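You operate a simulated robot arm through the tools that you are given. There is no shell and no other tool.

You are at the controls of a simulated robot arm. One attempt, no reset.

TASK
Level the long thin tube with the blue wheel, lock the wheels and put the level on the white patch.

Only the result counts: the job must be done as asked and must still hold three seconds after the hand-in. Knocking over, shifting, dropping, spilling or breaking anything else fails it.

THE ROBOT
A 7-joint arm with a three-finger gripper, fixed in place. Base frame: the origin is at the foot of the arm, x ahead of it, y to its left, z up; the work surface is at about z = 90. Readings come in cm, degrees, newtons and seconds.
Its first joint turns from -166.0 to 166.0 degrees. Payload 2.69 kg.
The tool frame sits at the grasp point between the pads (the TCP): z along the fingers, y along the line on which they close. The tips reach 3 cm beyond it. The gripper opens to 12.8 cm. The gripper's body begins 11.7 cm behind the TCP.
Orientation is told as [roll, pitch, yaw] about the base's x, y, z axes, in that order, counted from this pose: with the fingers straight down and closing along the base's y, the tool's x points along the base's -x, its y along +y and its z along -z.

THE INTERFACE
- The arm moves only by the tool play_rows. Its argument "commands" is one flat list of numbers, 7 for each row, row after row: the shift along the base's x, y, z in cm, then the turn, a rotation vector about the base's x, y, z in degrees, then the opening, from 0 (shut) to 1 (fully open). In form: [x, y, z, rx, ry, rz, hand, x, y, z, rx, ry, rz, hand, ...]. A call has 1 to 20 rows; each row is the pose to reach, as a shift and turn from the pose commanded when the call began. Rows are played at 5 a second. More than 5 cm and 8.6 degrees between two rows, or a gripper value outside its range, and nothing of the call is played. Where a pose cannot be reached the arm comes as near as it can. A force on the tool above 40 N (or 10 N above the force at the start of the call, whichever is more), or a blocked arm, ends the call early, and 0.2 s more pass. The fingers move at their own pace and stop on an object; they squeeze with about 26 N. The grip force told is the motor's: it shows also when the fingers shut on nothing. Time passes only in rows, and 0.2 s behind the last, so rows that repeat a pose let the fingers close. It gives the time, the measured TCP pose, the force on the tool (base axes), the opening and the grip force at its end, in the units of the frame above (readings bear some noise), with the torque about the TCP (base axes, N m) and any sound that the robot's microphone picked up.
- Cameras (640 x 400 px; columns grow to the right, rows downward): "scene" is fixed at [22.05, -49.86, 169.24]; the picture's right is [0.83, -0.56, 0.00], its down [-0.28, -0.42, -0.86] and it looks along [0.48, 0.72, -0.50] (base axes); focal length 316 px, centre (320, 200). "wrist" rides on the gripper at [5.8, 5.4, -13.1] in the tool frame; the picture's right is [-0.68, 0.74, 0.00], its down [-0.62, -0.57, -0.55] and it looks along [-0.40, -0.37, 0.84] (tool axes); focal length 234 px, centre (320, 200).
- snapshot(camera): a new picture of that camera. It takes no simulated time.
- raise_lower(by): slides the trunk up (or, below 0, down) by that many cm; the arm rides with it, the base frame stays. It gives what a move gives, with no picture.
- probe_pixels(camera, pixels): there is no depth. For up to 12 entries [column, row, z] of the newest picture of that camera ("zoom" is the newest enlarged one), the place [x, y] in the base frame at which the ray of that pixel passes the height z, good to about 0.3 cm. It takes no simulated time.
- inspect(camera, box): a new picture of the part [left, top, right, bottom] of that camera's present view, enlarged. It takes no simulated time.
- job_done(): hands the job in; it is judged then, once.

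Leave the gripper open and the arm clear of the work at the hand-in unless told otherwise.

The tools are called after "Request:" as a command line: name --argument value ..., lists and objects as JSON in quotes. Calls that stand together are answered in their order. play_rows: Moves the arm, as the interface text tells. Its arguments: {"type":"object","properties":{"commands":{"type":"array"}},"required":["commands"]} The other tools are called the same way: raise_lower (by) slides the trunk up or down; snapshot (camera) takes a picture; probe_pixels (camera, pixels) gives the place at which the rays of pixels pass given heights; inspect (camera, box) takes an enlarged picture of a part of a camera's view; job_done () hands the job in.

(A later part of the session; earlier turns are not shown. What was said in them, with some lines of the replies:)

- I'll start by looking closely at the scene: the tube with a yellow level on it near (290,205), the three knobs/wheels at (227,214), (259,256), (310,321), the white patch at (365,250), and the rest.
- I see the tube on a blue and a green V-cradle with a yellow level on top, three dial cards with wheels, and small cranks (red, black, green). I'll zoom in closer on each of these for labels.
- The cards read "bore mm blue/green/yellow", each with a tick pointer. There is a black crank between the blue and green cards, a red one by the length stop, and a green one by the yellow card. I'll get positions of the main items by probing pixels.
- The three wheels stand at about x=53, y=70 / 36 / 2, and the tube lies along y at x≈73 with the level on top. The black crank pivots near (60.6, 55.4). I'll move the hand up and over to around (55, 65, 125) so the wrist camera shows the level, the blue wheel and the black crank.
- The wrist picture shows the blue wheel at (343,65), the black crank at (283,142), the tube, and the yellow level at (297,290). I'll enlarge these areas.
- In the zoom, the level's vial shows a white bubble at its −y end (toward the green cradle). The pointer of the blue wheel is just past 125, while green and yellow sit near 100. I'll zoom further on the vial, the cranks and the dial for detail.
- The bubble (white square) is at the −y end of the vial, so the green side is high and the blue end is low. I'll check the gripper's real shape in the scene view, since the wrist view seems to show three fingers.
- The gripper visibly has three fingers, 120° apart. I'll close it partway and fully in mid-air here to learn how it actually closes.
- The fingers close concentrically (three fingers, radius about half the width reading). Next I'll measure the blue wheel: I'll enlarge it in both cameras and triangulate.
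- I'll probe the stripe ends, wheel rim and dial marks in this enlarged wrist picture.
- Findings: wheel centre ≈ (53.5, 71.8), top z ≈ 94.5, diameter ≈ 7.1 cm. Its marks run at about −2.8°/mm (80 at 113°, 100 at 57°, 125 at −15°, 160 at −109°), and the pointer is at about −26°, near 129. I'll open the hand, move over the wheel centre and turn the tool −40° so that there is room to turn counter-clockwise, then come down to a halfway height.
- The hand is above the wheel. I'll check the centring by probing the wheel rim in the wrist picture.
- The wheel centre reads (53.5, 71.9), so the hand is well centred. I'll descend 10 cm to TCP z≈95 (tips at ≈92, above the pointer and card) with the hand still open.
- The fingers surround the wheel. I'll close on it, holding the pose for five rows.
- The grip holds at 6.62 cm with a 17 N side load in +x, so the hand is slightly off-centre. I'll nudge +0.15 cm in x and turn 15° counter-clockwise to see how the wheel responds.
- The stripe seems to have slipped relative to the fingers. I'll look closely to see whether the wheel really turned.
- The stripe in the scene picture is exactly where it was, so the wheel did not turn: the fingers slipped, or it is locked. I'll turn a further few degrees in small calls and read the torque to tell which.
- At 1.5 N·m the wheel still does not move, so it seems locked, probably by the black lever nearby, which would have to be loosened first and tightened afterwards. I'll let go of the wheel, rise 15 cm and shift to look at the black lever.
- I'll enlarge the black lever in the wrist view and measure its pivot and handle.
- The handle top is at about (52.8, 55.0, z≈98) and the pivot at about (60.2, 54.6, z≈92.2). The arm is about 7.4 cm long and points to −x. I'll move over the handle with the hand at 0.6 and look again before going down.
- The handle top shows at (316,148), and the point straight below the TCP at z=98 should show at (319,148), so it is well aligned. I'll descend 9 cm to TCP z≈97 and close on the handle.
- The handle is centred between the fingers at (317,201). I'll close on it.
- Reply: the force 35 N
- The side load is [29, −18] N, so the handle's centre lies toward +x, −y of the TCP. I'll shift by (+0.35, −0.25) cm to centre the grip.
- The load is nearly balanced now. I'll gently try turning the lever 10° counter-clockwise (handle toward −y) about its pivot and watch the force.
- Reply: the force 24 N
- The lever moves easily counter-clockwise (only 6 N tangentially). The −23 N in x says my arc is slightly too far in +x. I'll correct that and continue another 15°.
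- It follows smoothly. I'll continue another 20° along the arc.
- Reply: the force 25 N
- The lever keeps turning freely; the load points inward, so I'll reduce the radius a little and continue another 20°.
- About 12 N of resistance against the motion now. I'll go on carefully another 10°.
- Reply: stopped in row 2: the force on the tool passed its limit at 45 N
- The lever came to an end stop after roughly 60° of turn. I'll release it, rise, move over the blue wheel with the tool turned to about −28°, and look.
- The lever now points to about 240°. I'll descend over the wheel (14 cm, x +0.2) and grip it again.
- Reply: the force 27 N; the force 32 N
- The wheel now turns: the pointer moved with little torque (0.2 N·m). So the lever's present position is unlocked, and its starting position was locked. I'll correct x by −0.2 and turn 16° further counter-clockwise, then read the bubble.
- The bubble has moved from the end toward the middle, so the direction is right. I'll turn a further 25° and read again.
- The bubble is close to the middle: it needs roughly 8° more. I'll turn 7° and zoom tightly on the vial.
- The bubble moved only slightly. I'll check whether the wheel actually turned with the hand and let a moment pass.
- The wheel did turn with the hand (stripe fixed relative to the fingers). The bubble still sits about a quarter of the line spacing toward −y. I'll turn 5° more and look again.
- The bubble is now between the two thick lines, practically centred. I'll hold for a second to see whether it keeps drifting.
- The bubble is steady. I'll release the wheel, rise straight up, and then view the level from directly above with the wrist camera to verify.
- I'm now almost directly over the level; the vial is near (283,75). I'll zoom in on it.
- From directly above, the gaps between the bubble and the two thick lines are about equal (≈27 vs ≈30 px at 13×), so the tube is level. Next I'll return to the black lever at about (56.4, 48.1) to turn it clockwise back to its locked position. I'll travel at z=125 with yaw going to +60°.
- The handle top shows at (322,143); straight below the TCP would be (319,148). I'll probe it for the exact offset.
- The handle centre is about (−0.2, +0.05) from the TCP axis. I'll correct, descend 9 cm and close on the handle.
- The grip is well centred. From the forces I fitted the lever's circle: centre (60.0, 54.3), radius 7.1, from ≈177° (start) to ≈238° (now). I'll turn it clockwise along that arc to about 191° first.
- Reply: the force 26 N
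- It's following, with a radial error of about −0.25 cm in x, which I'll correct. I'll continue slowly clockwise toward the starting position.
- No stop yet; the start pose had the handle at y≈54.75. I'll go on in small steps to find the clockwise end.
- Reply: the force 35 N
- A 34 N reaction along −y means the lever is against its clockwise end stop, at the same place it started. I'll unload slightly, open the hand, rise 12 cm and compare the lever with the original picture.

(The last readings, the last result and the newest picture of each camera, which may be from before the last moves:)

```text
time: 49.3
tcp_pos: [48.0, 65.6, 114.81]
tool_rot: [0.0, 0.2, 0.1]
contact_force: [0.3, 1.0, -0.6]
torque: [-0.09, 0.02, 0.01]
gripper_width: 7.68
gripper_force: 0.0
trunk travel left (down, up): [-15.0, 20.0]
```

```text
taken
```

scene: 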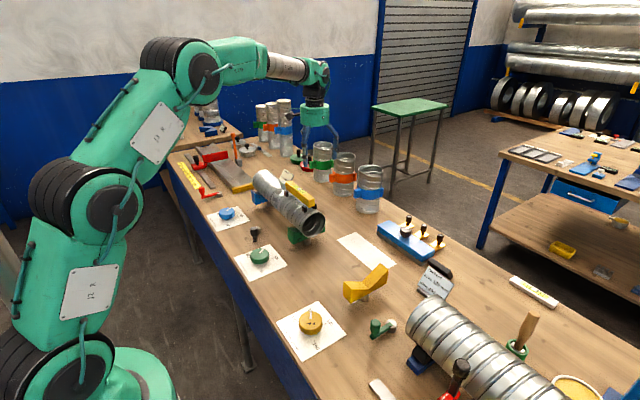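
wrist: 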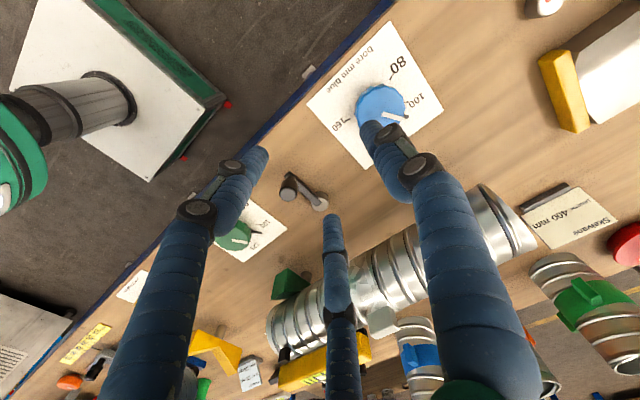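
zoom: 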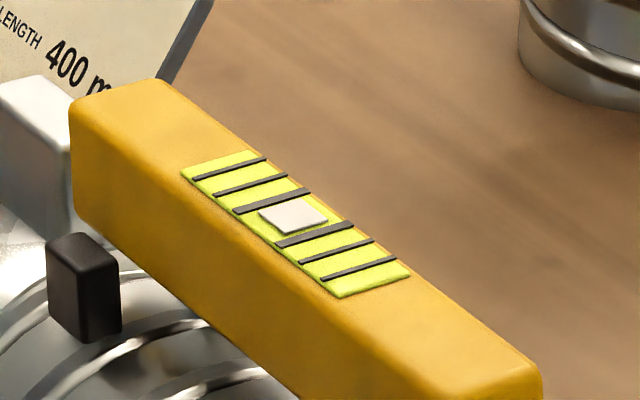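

The lever sits exactly where it was at the start (the locked position in which the wheel could not be turned), and the bubble is still centred. Next is the level: I'll go back overhead to about (80.5, 43.5, 125) and measure it.

Request:
play_rows --commands '[0, 0, 4, 0, 0, 0, 1, 1, -1, 8, 0, 0, 0, 1, 3, -2, 10, 0, 0, 0, 1, 7, -4.5, 10, 0, 0, 0, 1, 11, -7, 10, 0, 0, 0, 1, 15, -9.7, 10, 0, 0, 0, 1, 19, -12.4, 10, 0, 0, 0, 1, 23, -15, 10, 0, 0, 0, 1, 27, -17.7, 10, 0, 0, 0, 1, 31, -20.4, 10, 0, 0, 0, 1, 33, -22, 10, 0, 0, 0, 1, 33, -22, 10, 0, 0, 0, 1]'

Request:
snapshot --camera "wrist"

Request:
inspect --camera "wrist" --box '[200, 0, 400, 150]'

```text
time: 51.9
tcp_pos: [80.67, 43.57, 124.98]
tool_rot: [0.1, -0.1, 0.0]
contact_force: [0.6, -0.7, 0.2]
torque: [0.03, 0.0, -0.05]
gripper_width: 12.79
gripper_force: 0.0
trunk travel left (down, up): [-15.0, 20.0]
```

```text
taken
```

wrist: 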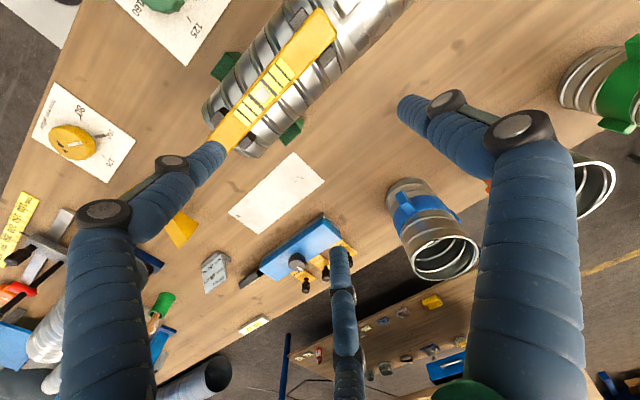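

```text
2.67 times, centred on (300, 75) of wrist
```

zoom: 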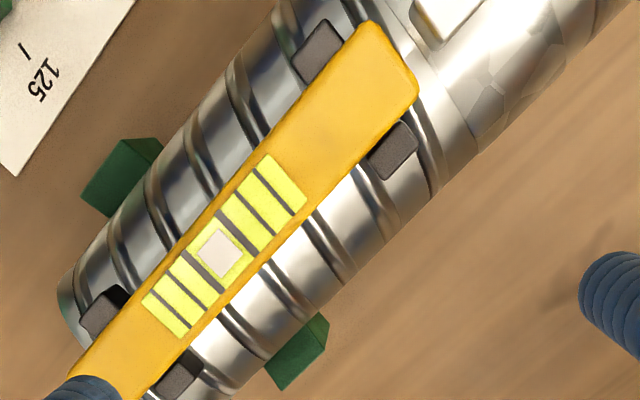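

The grey block turns out to be on the tube, not on the level. The level is just the yellow bar with four black feet. I'll probe its corners, feet and vial in this picture, and the same in the scene view, to get its height.

Request:
probe_pixels --camera "zoom" --pixels '[[365, 20, 110], [415, 90, 110], [220, 253, 110], [220, 253, 112], [70, 370, 110], [318, 52, 108], [393, 150, 108], [103, 312, 108], [180, 372, 108], [170, 275, 110], [245, 265, 110], [445, 10, 109]]'

Request:
inspect --camera "scene" --box '[280, 175, 330, 210]'

Request:
probe_pixels --camera "zoom" --pixels '[[259, 163, 110], [259, 163, 112], [96, 78, 110], [163, 64, 110], [365, 285, 110], [430, 262, 110], [365, 285, 112], [365, 372, 107], [365, 372, 109], [430, 345, 107], [313, 345, 107], [335, 372, 106]]'

```text
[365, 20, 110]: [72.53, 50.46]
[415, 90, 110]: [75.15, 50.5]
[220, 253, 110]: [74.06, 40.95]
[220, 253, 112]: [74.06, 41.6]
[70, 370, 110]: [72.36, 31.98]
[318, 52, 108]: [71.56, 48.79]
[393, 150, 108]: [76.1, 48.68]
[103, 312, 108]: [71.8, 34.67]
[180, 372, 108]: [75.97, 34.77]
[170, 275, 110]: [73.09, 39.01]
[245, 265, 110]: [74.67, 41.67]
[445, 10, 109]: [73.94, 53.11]
```

```text
11.43 times, centred on (305, 192) of scene
```

zoom: 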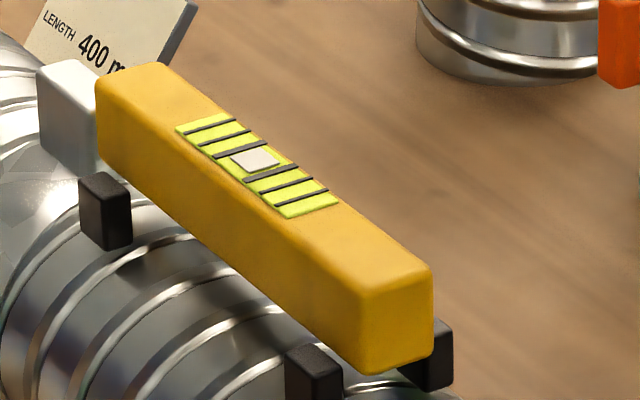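

```text
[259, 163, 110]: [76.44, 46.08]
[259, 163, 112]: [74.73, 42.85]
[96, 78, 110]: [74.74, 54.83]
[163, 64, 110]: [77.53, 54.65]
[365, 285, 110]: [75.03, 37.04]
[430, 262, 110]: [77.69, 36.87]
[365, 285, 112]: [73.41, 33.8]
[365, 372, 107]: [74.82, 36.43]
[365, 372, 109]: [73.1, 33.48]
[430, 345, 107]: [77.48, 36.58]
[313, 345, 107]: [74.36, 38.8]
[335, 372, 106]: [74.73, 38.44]
```

Results: the bar spans x≈72.7–75.4 and y≈32.8–50.4 (centre (74.05, 41.6)). Its top is at z≈112.6, its bottom at ≈109.3, and the feet are ±7 cm along it. The tube top is ≈107.5. I'll move above its centre with the tool at yaw 90° (one finger on −x, two on +x), hand at 0.75, and check before going down.

Request:
play_rows --commands '[-0.6, -0.2, 0, 0, 0, 8.2, 0.75, -1.2, -0.4, 0, 0, 0, 16.4, 0.75, -1.8, -0.6, 0, 0, 0, 24.6, 0.75, -2.4, -0.8, 0, 0, 0, 32.8, 0.75, -3, -1, 0, 0, 0, 41, 0.75, -3.6, -1.2, 0, 0, 0, 49.2, 0.75, -4.2, -1.4, 0, 0, 0, 57.4, 0.75, -4.8, -1.6, 0, 0, 0, 65.6, 0.75, -5.4, -1.8, 0, 0, 0, 73.8, 0.75, -6, -2, 0, 0, 0, 82, 0.75, -6.27, -2.1, 0, 0, 0, 90, 0.75, -6.27, -2.1, 0, 0, 0, 90, 0.75]'

Request:
snapshot --camera "wrist"

Request:
inspect --camera "scene" --box '[230, 100, 390, 260]'

```text
time: 54.5
tcp_pos: [74.58, 41.46, 124.84]
tool_rot: [0.2, 0.0, 90.1]
contact_force: [0.5, -0.4, -0.4]
torque: [-0.02, 0.03, 0.0]
gripper_width: 9.59
gripper_force: 0.2
trunk travel left (down, up): [-15.0, 20.0]
```

```text
taken
```

wrist: 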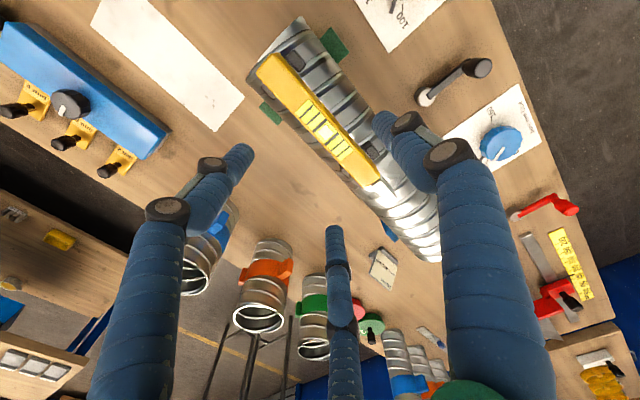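

```text
2.50 times, centred on (310, 180) of scene
```

zoom: 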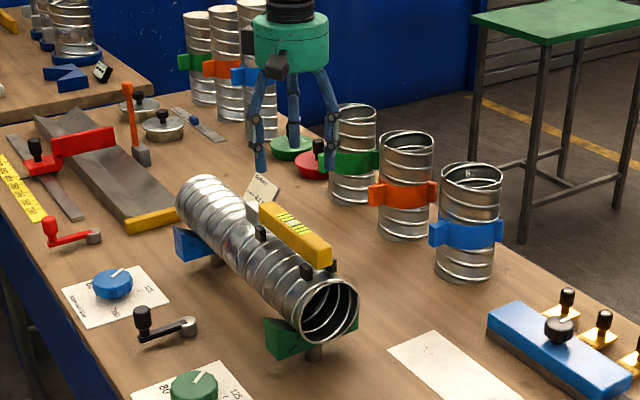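

I'll check alignment: the TCP axis crosses z=112.6 near (319,134). I'll zoom on the vial and bar edges.

Request:
inspect --camera "wrist" --box '[250, 45, 390, 195]'

Request:
probe_pixels --camera "zoom" --pixels '[[320, 240, 112.6], [257, 98, 112.6], [310, 80, 112.6], [480, 370, 112.6], [540, 350, 112.6], [330, 225, 112.6], [283, 230, 112.6], [372, 225, 112.6]]'

```text
2.67 times, centred on (320, 120) of wrist
```

zoom: 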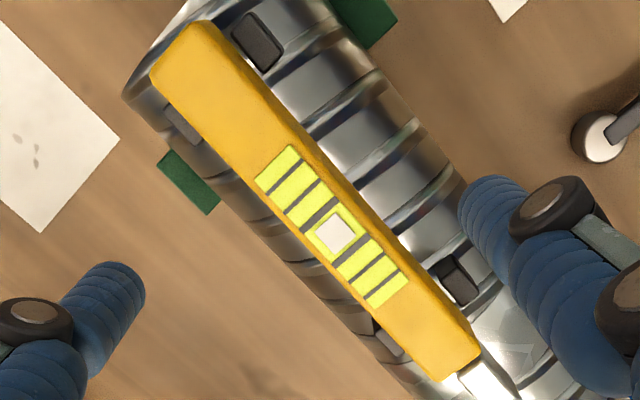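

```text
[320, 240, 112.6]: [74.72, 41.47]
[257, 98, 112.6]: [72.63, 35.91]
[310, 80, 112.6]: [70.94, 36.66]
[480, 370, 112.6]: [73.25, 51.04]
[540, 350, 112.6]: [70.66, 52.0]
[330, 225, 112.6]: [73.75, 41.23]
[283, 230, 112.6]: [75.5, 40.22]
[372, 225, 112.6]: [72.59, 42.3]
```

I'll probe the bar's actual corners and the bubble.

Request:
probe_pixels --camera "zoom" --pixels '[[152, 76, 112.6], [205, 22, 112.6], [438, 382, 112.6], [479, 347, 112.6], [336, 233, 112.6], [310, 255, 112.6], [360, 212, 112.6]]'

```text
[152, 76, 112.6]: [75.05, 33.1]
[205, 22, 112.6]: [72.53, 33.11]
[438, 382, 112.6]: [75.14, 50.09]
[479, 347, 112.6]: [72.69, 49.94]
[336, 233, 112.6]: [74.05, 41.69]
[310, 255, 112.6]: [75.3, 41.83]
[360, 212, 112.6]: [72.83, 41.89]
```

The bar's centre is at (73.95, 41.6), width 2.5. I'll descend 13 cm to TCP z=112 (tips ≈109, above the tube) with the hand open at 0.75.

Request:
play_rows --commands '[-0.1, 0.05, -4, 0, 0, 0, 0.75, -0.1, 0.05, -8, 0, 0, 0, 0.75, -0.1, 0.05, -10.5, 0, 0, 0, 0.75, -0.1, 0.05, -12, 0, 0, 0, 0.75, -0.1, 0.05, -13, 0, 0, 0, 0.75, -0.1, 0.05, -13, 0, 0, 0, 0.75]'

Request:
snapshot --camera "wrist"

Request:
inspect --camera "scene" --box '[240, 120, 360, 250]'

```text
time: 55.9
tcp_pos: [74.42, 41.62, 112.09]
tool_rot: [0.2, 0.1, 90.0]
contact_force: [-0.2, 0.7, 0.8]
torque: [0.02, -0.01, -0.04]
gripper_width: 9.63
gripper_force: 0.2
trunk travel left (down, up): [-15.0, 20.0]
```

```text
taken
```

wrist: 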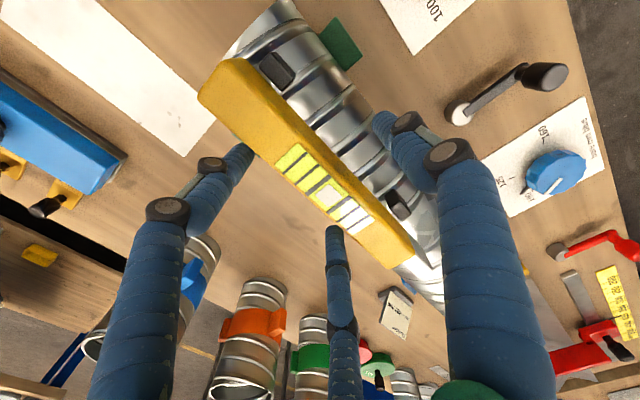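

```text
3.08 times, centred on (300, 185) of scene
```

zoom: 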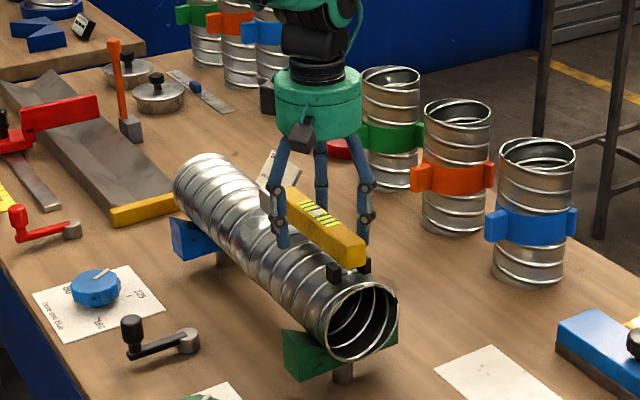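

The bar sits between the fingers with no contact. I'll close gradually.

Request:
play_rows --commands '[0, 0, 0, 0, 0, 0, 0.55, 0, 0, 0, 0, 0, 0, 0.42, 0, 0, 0, 0, 0, 0, 0.34, 0, 0, 0, 0, 0, 0, 0.28, 0, 0, 0, 0, 0, 0, 0.2, 0, 0, 0, 0, 0, 0, 0, 0, 0, 0, 0, 0, 0, 0]'

Request:
snapshot --camera "wrist"

Request:
inspect --camera "scene" --box '[240, 120, 360, 250]'

```text
time: 57.5
tcp_pos: [74.42, 41.55, 112.01]
tool_rot: [0.2, 0.0, 90.0]
contact_force: [2.6, 0.7, 4.8]
torque: [0.09, -0.27, -0.04]
gripper_width: 4.16
gripper_force: 26.1
trunk travel left (down, up): [-15.0, 20.0]
```

```text
taken
```

wrist: 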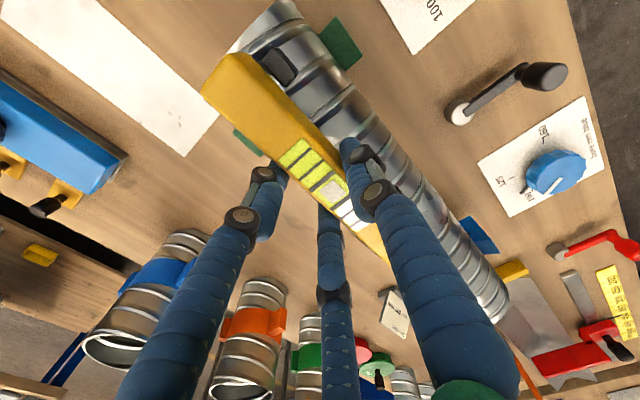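

```text
3.08 times, centred on (300, 185) of scene
```

zoom: 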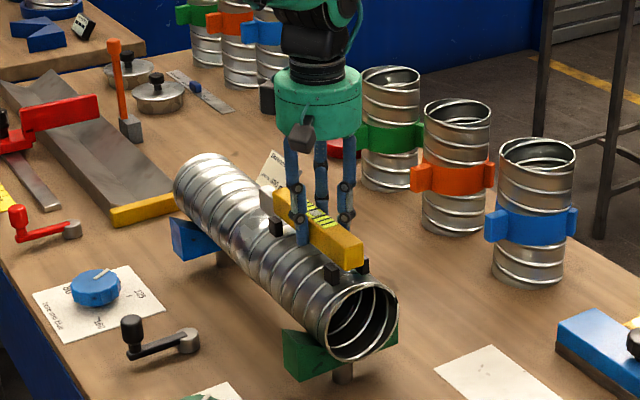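

It's gripped at 4.16 cm with little side load. I'll lift slowly straight up 8 cm and check.

Request:
play_rows --commands '[0, 0, 0.3, 0, 0, 0, 0, 0, 0, 0.8, 0, 0, 0, 0, 0, 0, 1.5, 0, 0, 0, 0, 0, 0, 2.5, 0, 0, 0, 0, 0, 0, 4, 0, 0, 0, 0, 0, 0, 6, 0, 0, 0, 0, 0, 0, 8, 0, 0, 0, 0, 0, 0, 8, 0, 0, 0, 0]'

Request:
snapshot --camera "wrist"

Request:
inspect --camera "scene" --box '[240, 110, 400, 260]'

```text
time: 59.3
tcp_pos: [74.4, 41.63, 119.9]
tool_rot: [0.2, 0.1, 90.0]
contact_force: [-0.2, 0.3, -2.8]
torque: [0.02, -0.04, 0.0]
gripper_width: 4.15
gripper_force: 25.8
trunk travel left (down, up): [-15.0, 20.0]
```

```text
taken
```

wrist: 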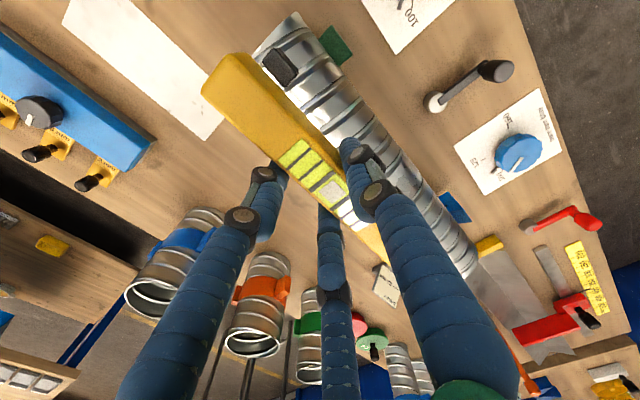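

```text
2.67 times, centred on (320, 185) of scene
```

zoom: 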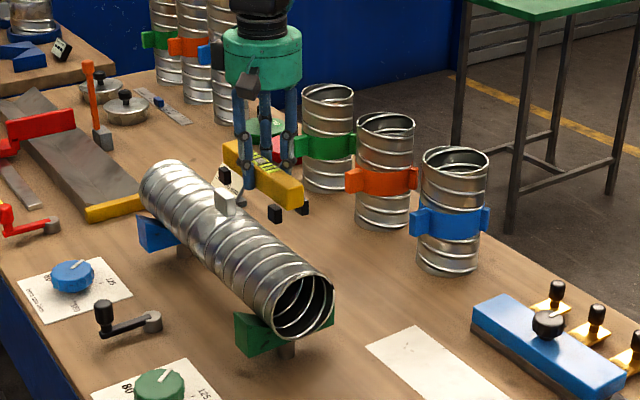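

The level is lifted cleanly (≈2.8 N) and the tube has stayed in place. I'll measure the white patch and the nearby blue block precisely.

Request:
inspect --camera "scene" --box '[325, 220, 445, 290]'

Request:
snapshot --camera "scene"

```text
5.33 times, centred on (385, 255) of scene
```

zoom: 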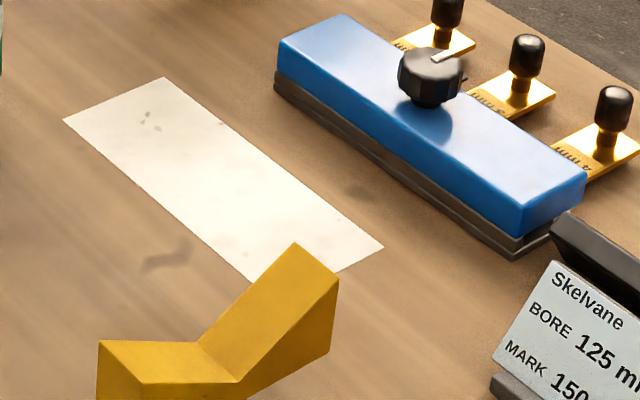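

```text
taken
```

scene: 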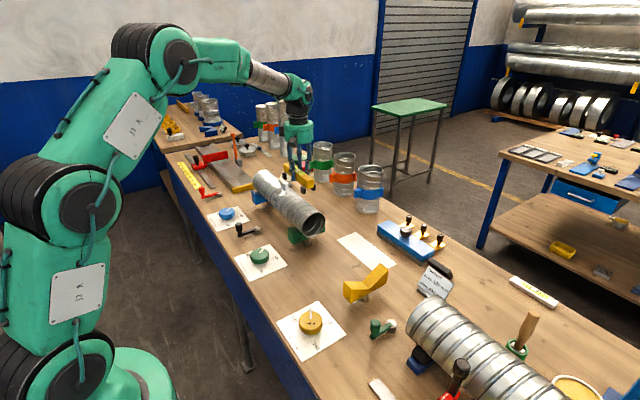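

I'll probe the patch corners, the blue block's lower near edge, and the yellow cradle's points.

Request:
probe_pixels --camera "zoom" --pixels '[[63, 120, 90.1], [165, 77, 90.1], [384, 245, 90.1], [258, 283, 90.1], [275, 90, 90.2], [514, 258, 90.2], [296, 243, 98], [296, 243, 96], [338, 280, 96], [258, 283, 90]]'

```text
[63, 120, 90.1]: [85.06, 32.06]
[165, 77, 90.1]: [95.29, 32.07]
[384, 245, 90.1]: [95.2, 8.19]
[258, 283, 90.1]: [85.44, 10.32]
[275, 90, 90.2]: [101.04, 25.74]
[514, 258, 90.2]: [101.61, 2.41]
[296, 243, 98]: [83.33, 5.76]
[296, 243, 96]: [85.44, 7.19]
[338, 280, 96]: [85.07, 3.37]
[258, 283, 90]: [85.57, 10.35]
```

The patch spans x 85.1–95.3, y 8.2–32.1 (centre (90.2, 20.1)), with the blue block beyond x=101. I need the feet's depth below the bar, so I'll zoom on the lifted level.

Request:
inspect --camera "scene" --box '[275, 155, 325, 195]'

```text
10.00 times, centred on (300, 175) of scene
```

zoom: 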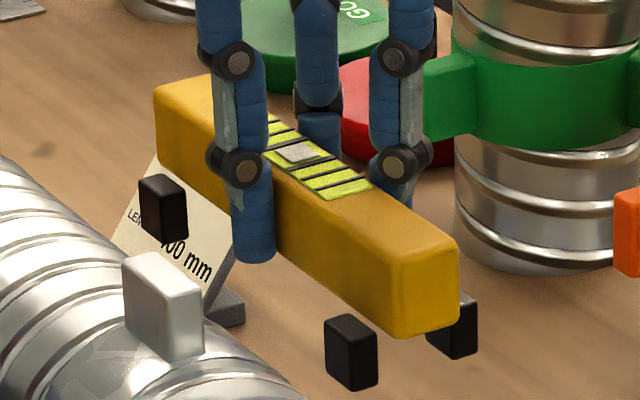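

The feet bottoms are about 4.3 cm below the TCP, so the level should touch down at TCP z≈94.4. I'll carry it level to (90.5, 20.15) at this height, then lower to z=101.

Request:
play_rows --commands '[1, -1.4, 0, 0, 0, 0, 0, 3, -4, 0, 0, 0, 0, 0, 5.4, -7.2, 0, 0, 0, 0, 0, 7.8, -10.4, 0, 0, 0, 0, 0, 10.2, -13.6, 0, 0, 0, 0, 0, 12.6, -16.8, 0, 0, 0, 0, 0, 14.8, -19.7, 0, 0, 0, 0, 0, 16.2, -21.5, 0, 0, 0, 0, 0, 16.2, -21.5, -3, 0, 0, 0, 0, 16.2, -21.5, -7, 0, 0, 0, 0, 16.2, -21.5, -11, 0, 0, 0, 0, 16.2, -21.5, -15, 0, 0, 0, 0, 16.2, -21.5, -18, 0, 0, 0, 0, 16.2, -21.5, -19, 0, 0, 0, 0, 16.2, -21.5, -19, 0, 0, 0, 0]'

Request:
snapshot --camera "wrist"

Request:
inspect --camera "scene" --box '[290, 160, 450, 290]'

```text
time: 62.5
tcp_pos: [90.45, 19.97, 100.98]
tool_rot: [0.2, 0.1, 90.0]
contact_force: [0.7, 0.3, -2.3]
torque: [-0.03, -0.03, -0.02]
gripper_width: 4.11
gripper_force: 26.4
trunk travel left (down, up): [-15.0, 20.0]
```

```text
taken
```

wrist: 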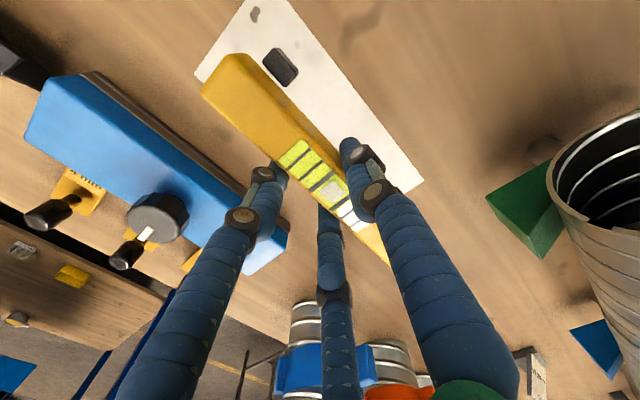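

```text
3.08 times, centred on (370, 225) of scene
```

zoom: 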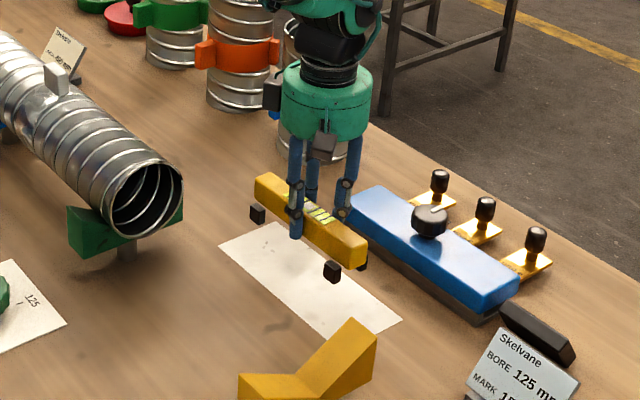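

It's over the patch. I'll lower to z≈95.6, then feel for contact in small steps.

Request:
play_rows --commands '[-0.1, 0, -2, 0, 0, 0, 0, -0.2, 0, -4, 0, 0, 0, 0, -0.2, 0, -5, 0, 0, 0, 0, -0.2, 0, -5.4, 0, 0, 0, 0, -0.2, 0, -5.4, 0, 0, 0, 0]'

Request:
inspect --camera "scene" --box '[340, 200, 420, 270]'

```text
time: 63.7
tcp_pos: [90.47, 20.08, 95.41]
tool_rot: [0.2, 0.1, 90.1]
contact_force: [0.2, -0.3, -2.9]
torque: [-0.01, 0.01, -0.01]
gripper_width: 4.12
gripper_force: 25.6
trunk travel left (down, up): [-15.0, 20.0]
```

```text
5.71 times, centred on (380, 235) of scene
```

zoom: 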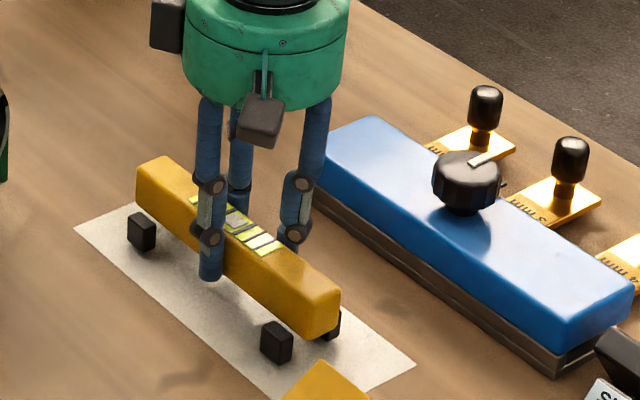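

Still free (only its own weight, −2.9 N). I'll lower in 0.3 cm steps until contact.

Request:
play_rows --commands '[0, 0, -0.3, 0, 0, 0, 0, 0, 0, -0.3, 0, 0, 0, 0]'

Request:
play_rows --commands '[0, 0, -0.3, 0, 0, 0, 0, 0, 0, -0.3, 0, 0, 0, 0]'

Request:
play_rows --commands '[0, 0, -0.2, 0, 0, 0, 0, 0, 0, -0.2, 0, 0, 0, 0]'

```text
time: 64.3
tcp_pos: [90.43, 20.01, 95.29]
tool_rot: [0.2, 0.0, 90.0]
contact_force: [-0.1, -0.3, -2.7]
torque: [0.02, -0.03, 0.02]
gripper_width: 4.11
gripper_force: 25.7
trunk travel left (down, up): [-15.0, 20.0]
```

```text
time: 64.9
tcp_pos: [90.4, 20.04, 94.98]
tool_rot: [0.0, 0.0, 89.9]
contact_force: [-0.9, -0.4, 10.1]
torque: [0.19, 0.33, 0.08]
gripper_width: 4.12
gripper_force: 25.9
trunk travel left (down, up): [-15.0, 20.0]
```

```text
time: 65.5
tcp_pos: [90.6, 20.13, 95.13]
tool_rot: [-0.1, 0.0, 90.0]
contact_force: [-0.5, -1.2, 28.6]
torque: [-0.27, 0.38, 0.09]
gripper_width: 4.11
gripper_force: 25.9
trunk travel left (down, up): [-15.0, 20.0]
```

The feet touched at about z=95.05. The push is now 28 N, so I'll back off 0.2 cm and open slowly to 0.65.

Request:
play_rows --commands '[0, 0, 0.2, 0, 0, 0, 0, 0, 0, 0.2, 0, 0, 0, 0, 0, 0, 0.2, 0, 0, 0, 0.33, 0, 0, 0.2, 0, 0, 0, 0.38, 0, 0, 0.2, 0, 0, 0, 0.46, 0, 0, 0.2, 0, 0, 0, 0.55, 0, 0, 0.2, 0, 0, 0, 0.65, 0, 0, 0.2, 0, 0, 0, 0.65]'

Request:
snapshot --camera "wrist"

Request:
inspect --camera "scene" --box '[340, 200, 420, 270]'

```text
time: 67.3
tcp_pos: [90.48, 20.07, 94.91]
tool_rot: [0.2, 0.0, 90.0]
contact_force: [0.2, 0.6, 0.9]
torque: [0.02, 0.0, -0.01]
gripper_width: 8.33
gripper_force: 0.1
trunk travel left (down, up): [-15.0, 20.0]
```

```text
taken
```

wrist: 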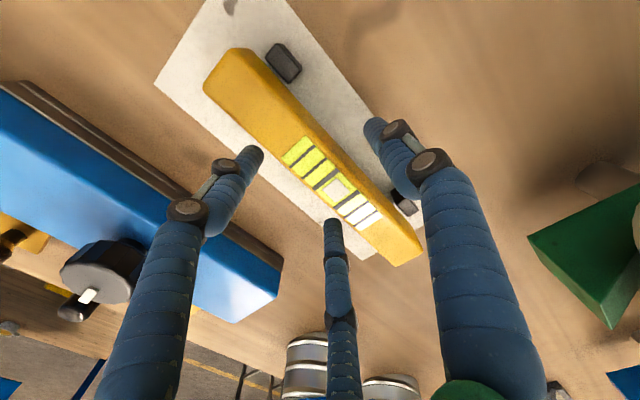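

```text
5.71 times, centred on (380, 235) of scene
```

zoom: 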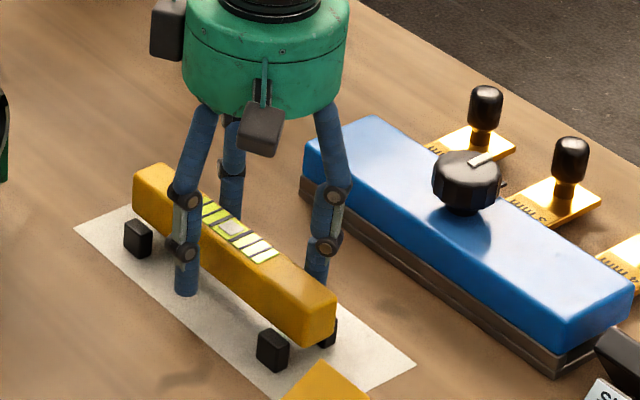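

The level stands on the patch, released. I'll rise straight up 25 cm with the same opening, then check everything.

Request:
play_rows --commands '[0, 0, 1, 0, 0, 0, 0.65, 0, 0, 3, 0, 0, 0, 0.65, 0, 0, 6, 0, 0, 0, 0.65, 0, 0, 10, 0, 0, 0, 0.65, 0, 0, 14, 0, 0, 0, 0.65, 0, 0, 18, 0, 0, 0, 0.8, 0, 0, 22, 0, 0, 0, 1, 0, 0, 26, 0, 0, 0, 1, -3, 0, 29, 0, 0, 0, 1, -6, 0, 32, 0, 0, 0, 1, -6, 0, 32, 0, 0, 0, 1]'

Request:
snapshot --camera "wrist"

Request:
snapshot --camera "scene"

Request:
inspect --camera "scene" --box '[200, 160, 420, 290]'

Request:
inspect --camera "scene" --box '[207, 198, 257, 233]'

```text
time: 69.7
tcp_pos: [84.34, 19.97, 127.02]
tool_rot: [0.1, 0.1, 90.0]
contact_force: [1.0, 0.2, 0.3]
torque: [0.02, -0.07, -0.03]
gripper_width: 12.79
gripper_force: 0.1
trunk travel left (down, up): [-15.0, 20.0]
```

```text
taken
```

wrist: 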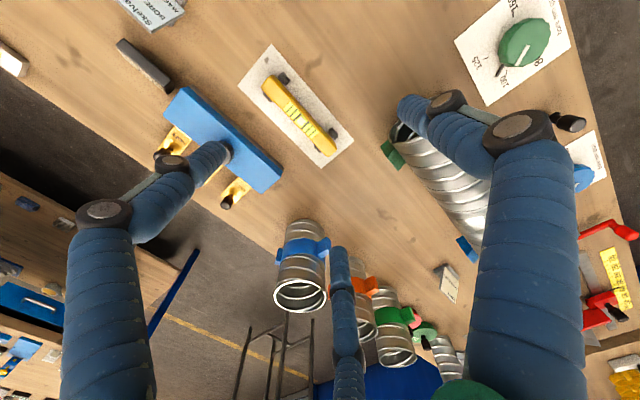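

```text
taken
```

scene: 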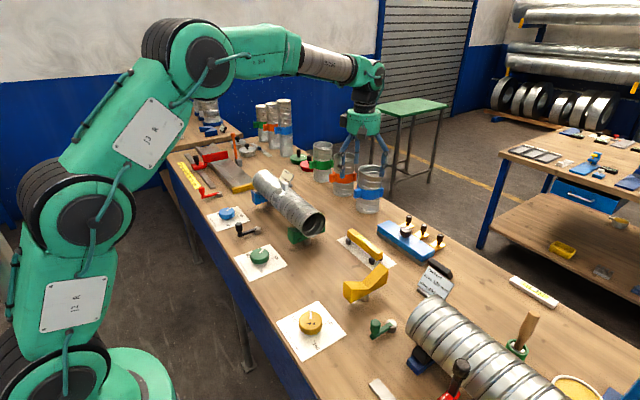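

```text
2.91 times, centred on (310, 225) of scene
```

zoom: 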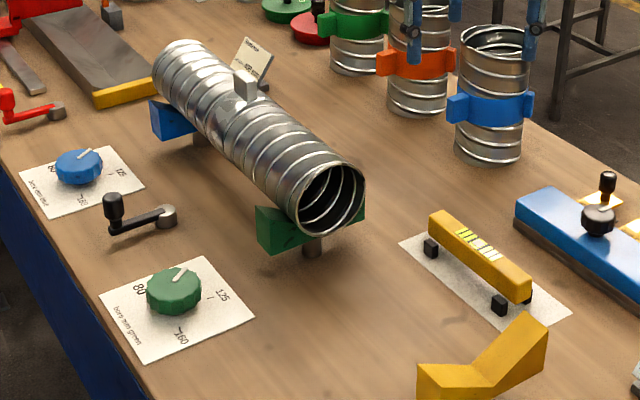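

```text
11.43 times, centred on (232, 216) of scene
```

zoom: 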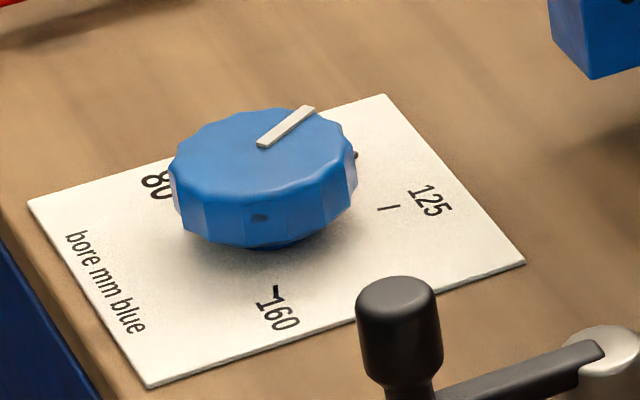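

The level is on the patch, the lever is locked, and the wheel is unmoved. As a check on the level itself, I'll look at its bubble on the bench and at its placement on the patch.

Request:
inspect --camera "wrist" --box '[230, 40, 370, 175]'

Request:
inspect --camera "wrist" --box '[283, 100, 318, 130]'

Request:
inspect --camera "scene" --box '[340, 220, 400, 270]'

```text
2.96 times, centred on (300, 108) of wrist
```

zoom: 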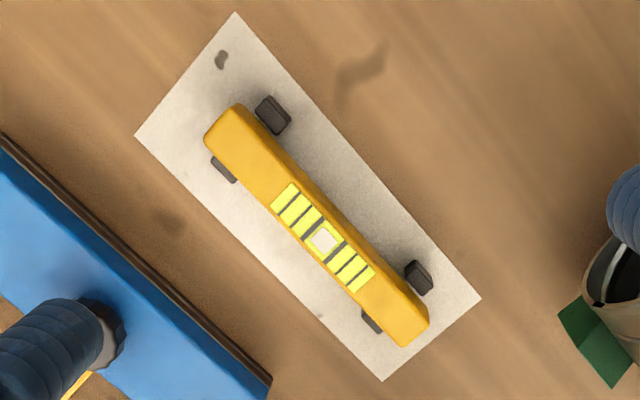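

```text
13.33 times, centred on (300, 115) of wrist
```

zoom: 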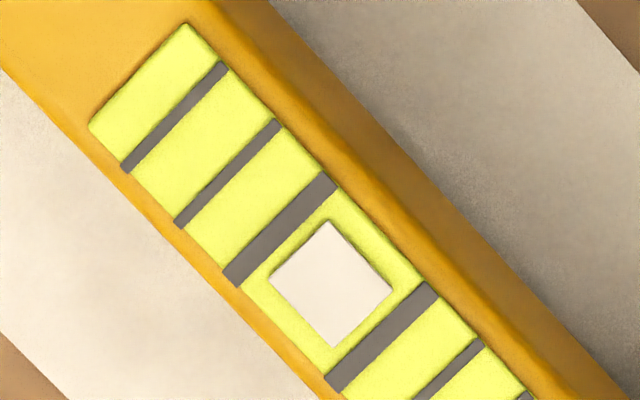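

```text
8.00 times, centred on (370, 245) of scene
```

zoom: 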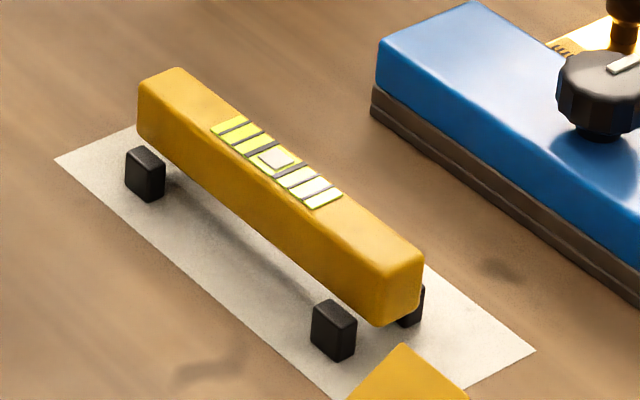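

The bubble reads centred on the bench as well, so the level is true, and all four feet are on the patch. I'll retreat the open hand up and back, well clear of the work, and take a last look.

Request:
play_rows --commands '[-3, 1, 2, 0, 0, -8, 1, -6, 2, 4, 0, 0, -16, 1, -9, 3, 6, 0, 0, -24, 1, -12, 4, 8, 0, 0, -32, 1, -15, 5, 10, 0, 0, -40, 1, -18, 6, 11, 0, 0, -48, 1, -20, 7, 12, 0, 0, -56, 1, -20, 7, 12, 0, 0, -56, 1]'

Request:
snapshot --camera "scene"

Request:
inspect --camera "scene" --box '[170, 130, 430, 290]'

```text
time: 71.5
tcp_pos: [64.49, 27.12, 138.91]
tool_rot: [0.2, 0.1, 34.0]
contact_force: [-0.1, -0.3, -0.6]
torque: [-0.03, 0.01, 0.0]
gripper_width: 12.81
gripper_force: 0.1
trunk travel left (down, up): [-15.0, 20.0]
```

```text
taken
```

scene: 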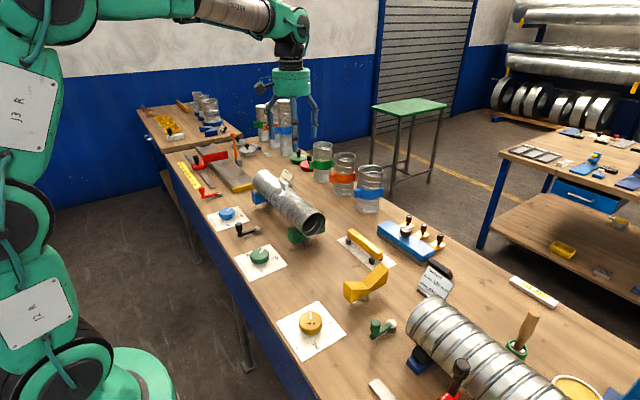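

```text
2.46 times, centred on (300, 210) of scene
```

zoom: 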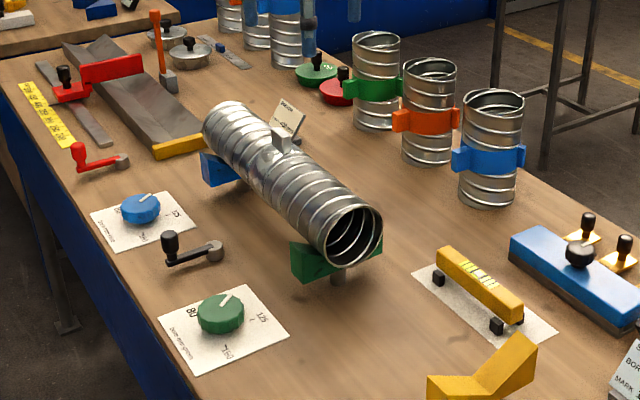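

The tube is level, the black lever is back at its locked stop, and the level stands on the white patch. Nothing else has moved, and the hand is open and clear, so I'm handing the job in.

Request:
job_done

```text
The job is handed in.
```

The job is handed in: the tube is level, the wheels are locked and the level is on the white patch. I haven't been told how it was judged.

- **Levelling:** I turned the blue wheel until the bubble sat midway between the two thick lines, seen from directly above. The bubble was still centred after locking. On the bench it also reads centred, so the level itself is true.
- **Locking:** At the start the blue wheel would not turn. Swinging the black lever about 60° freed it, so I took that lever to be the lock. It is now back against its stop, exactly where it began. I did not try the wheel again after locking.
- **Level:** It stands with all four feet inside the patch. The bar fits with room to spare on every side.

In the last pictures nothing else had moved. The hand is open and well above the bench.
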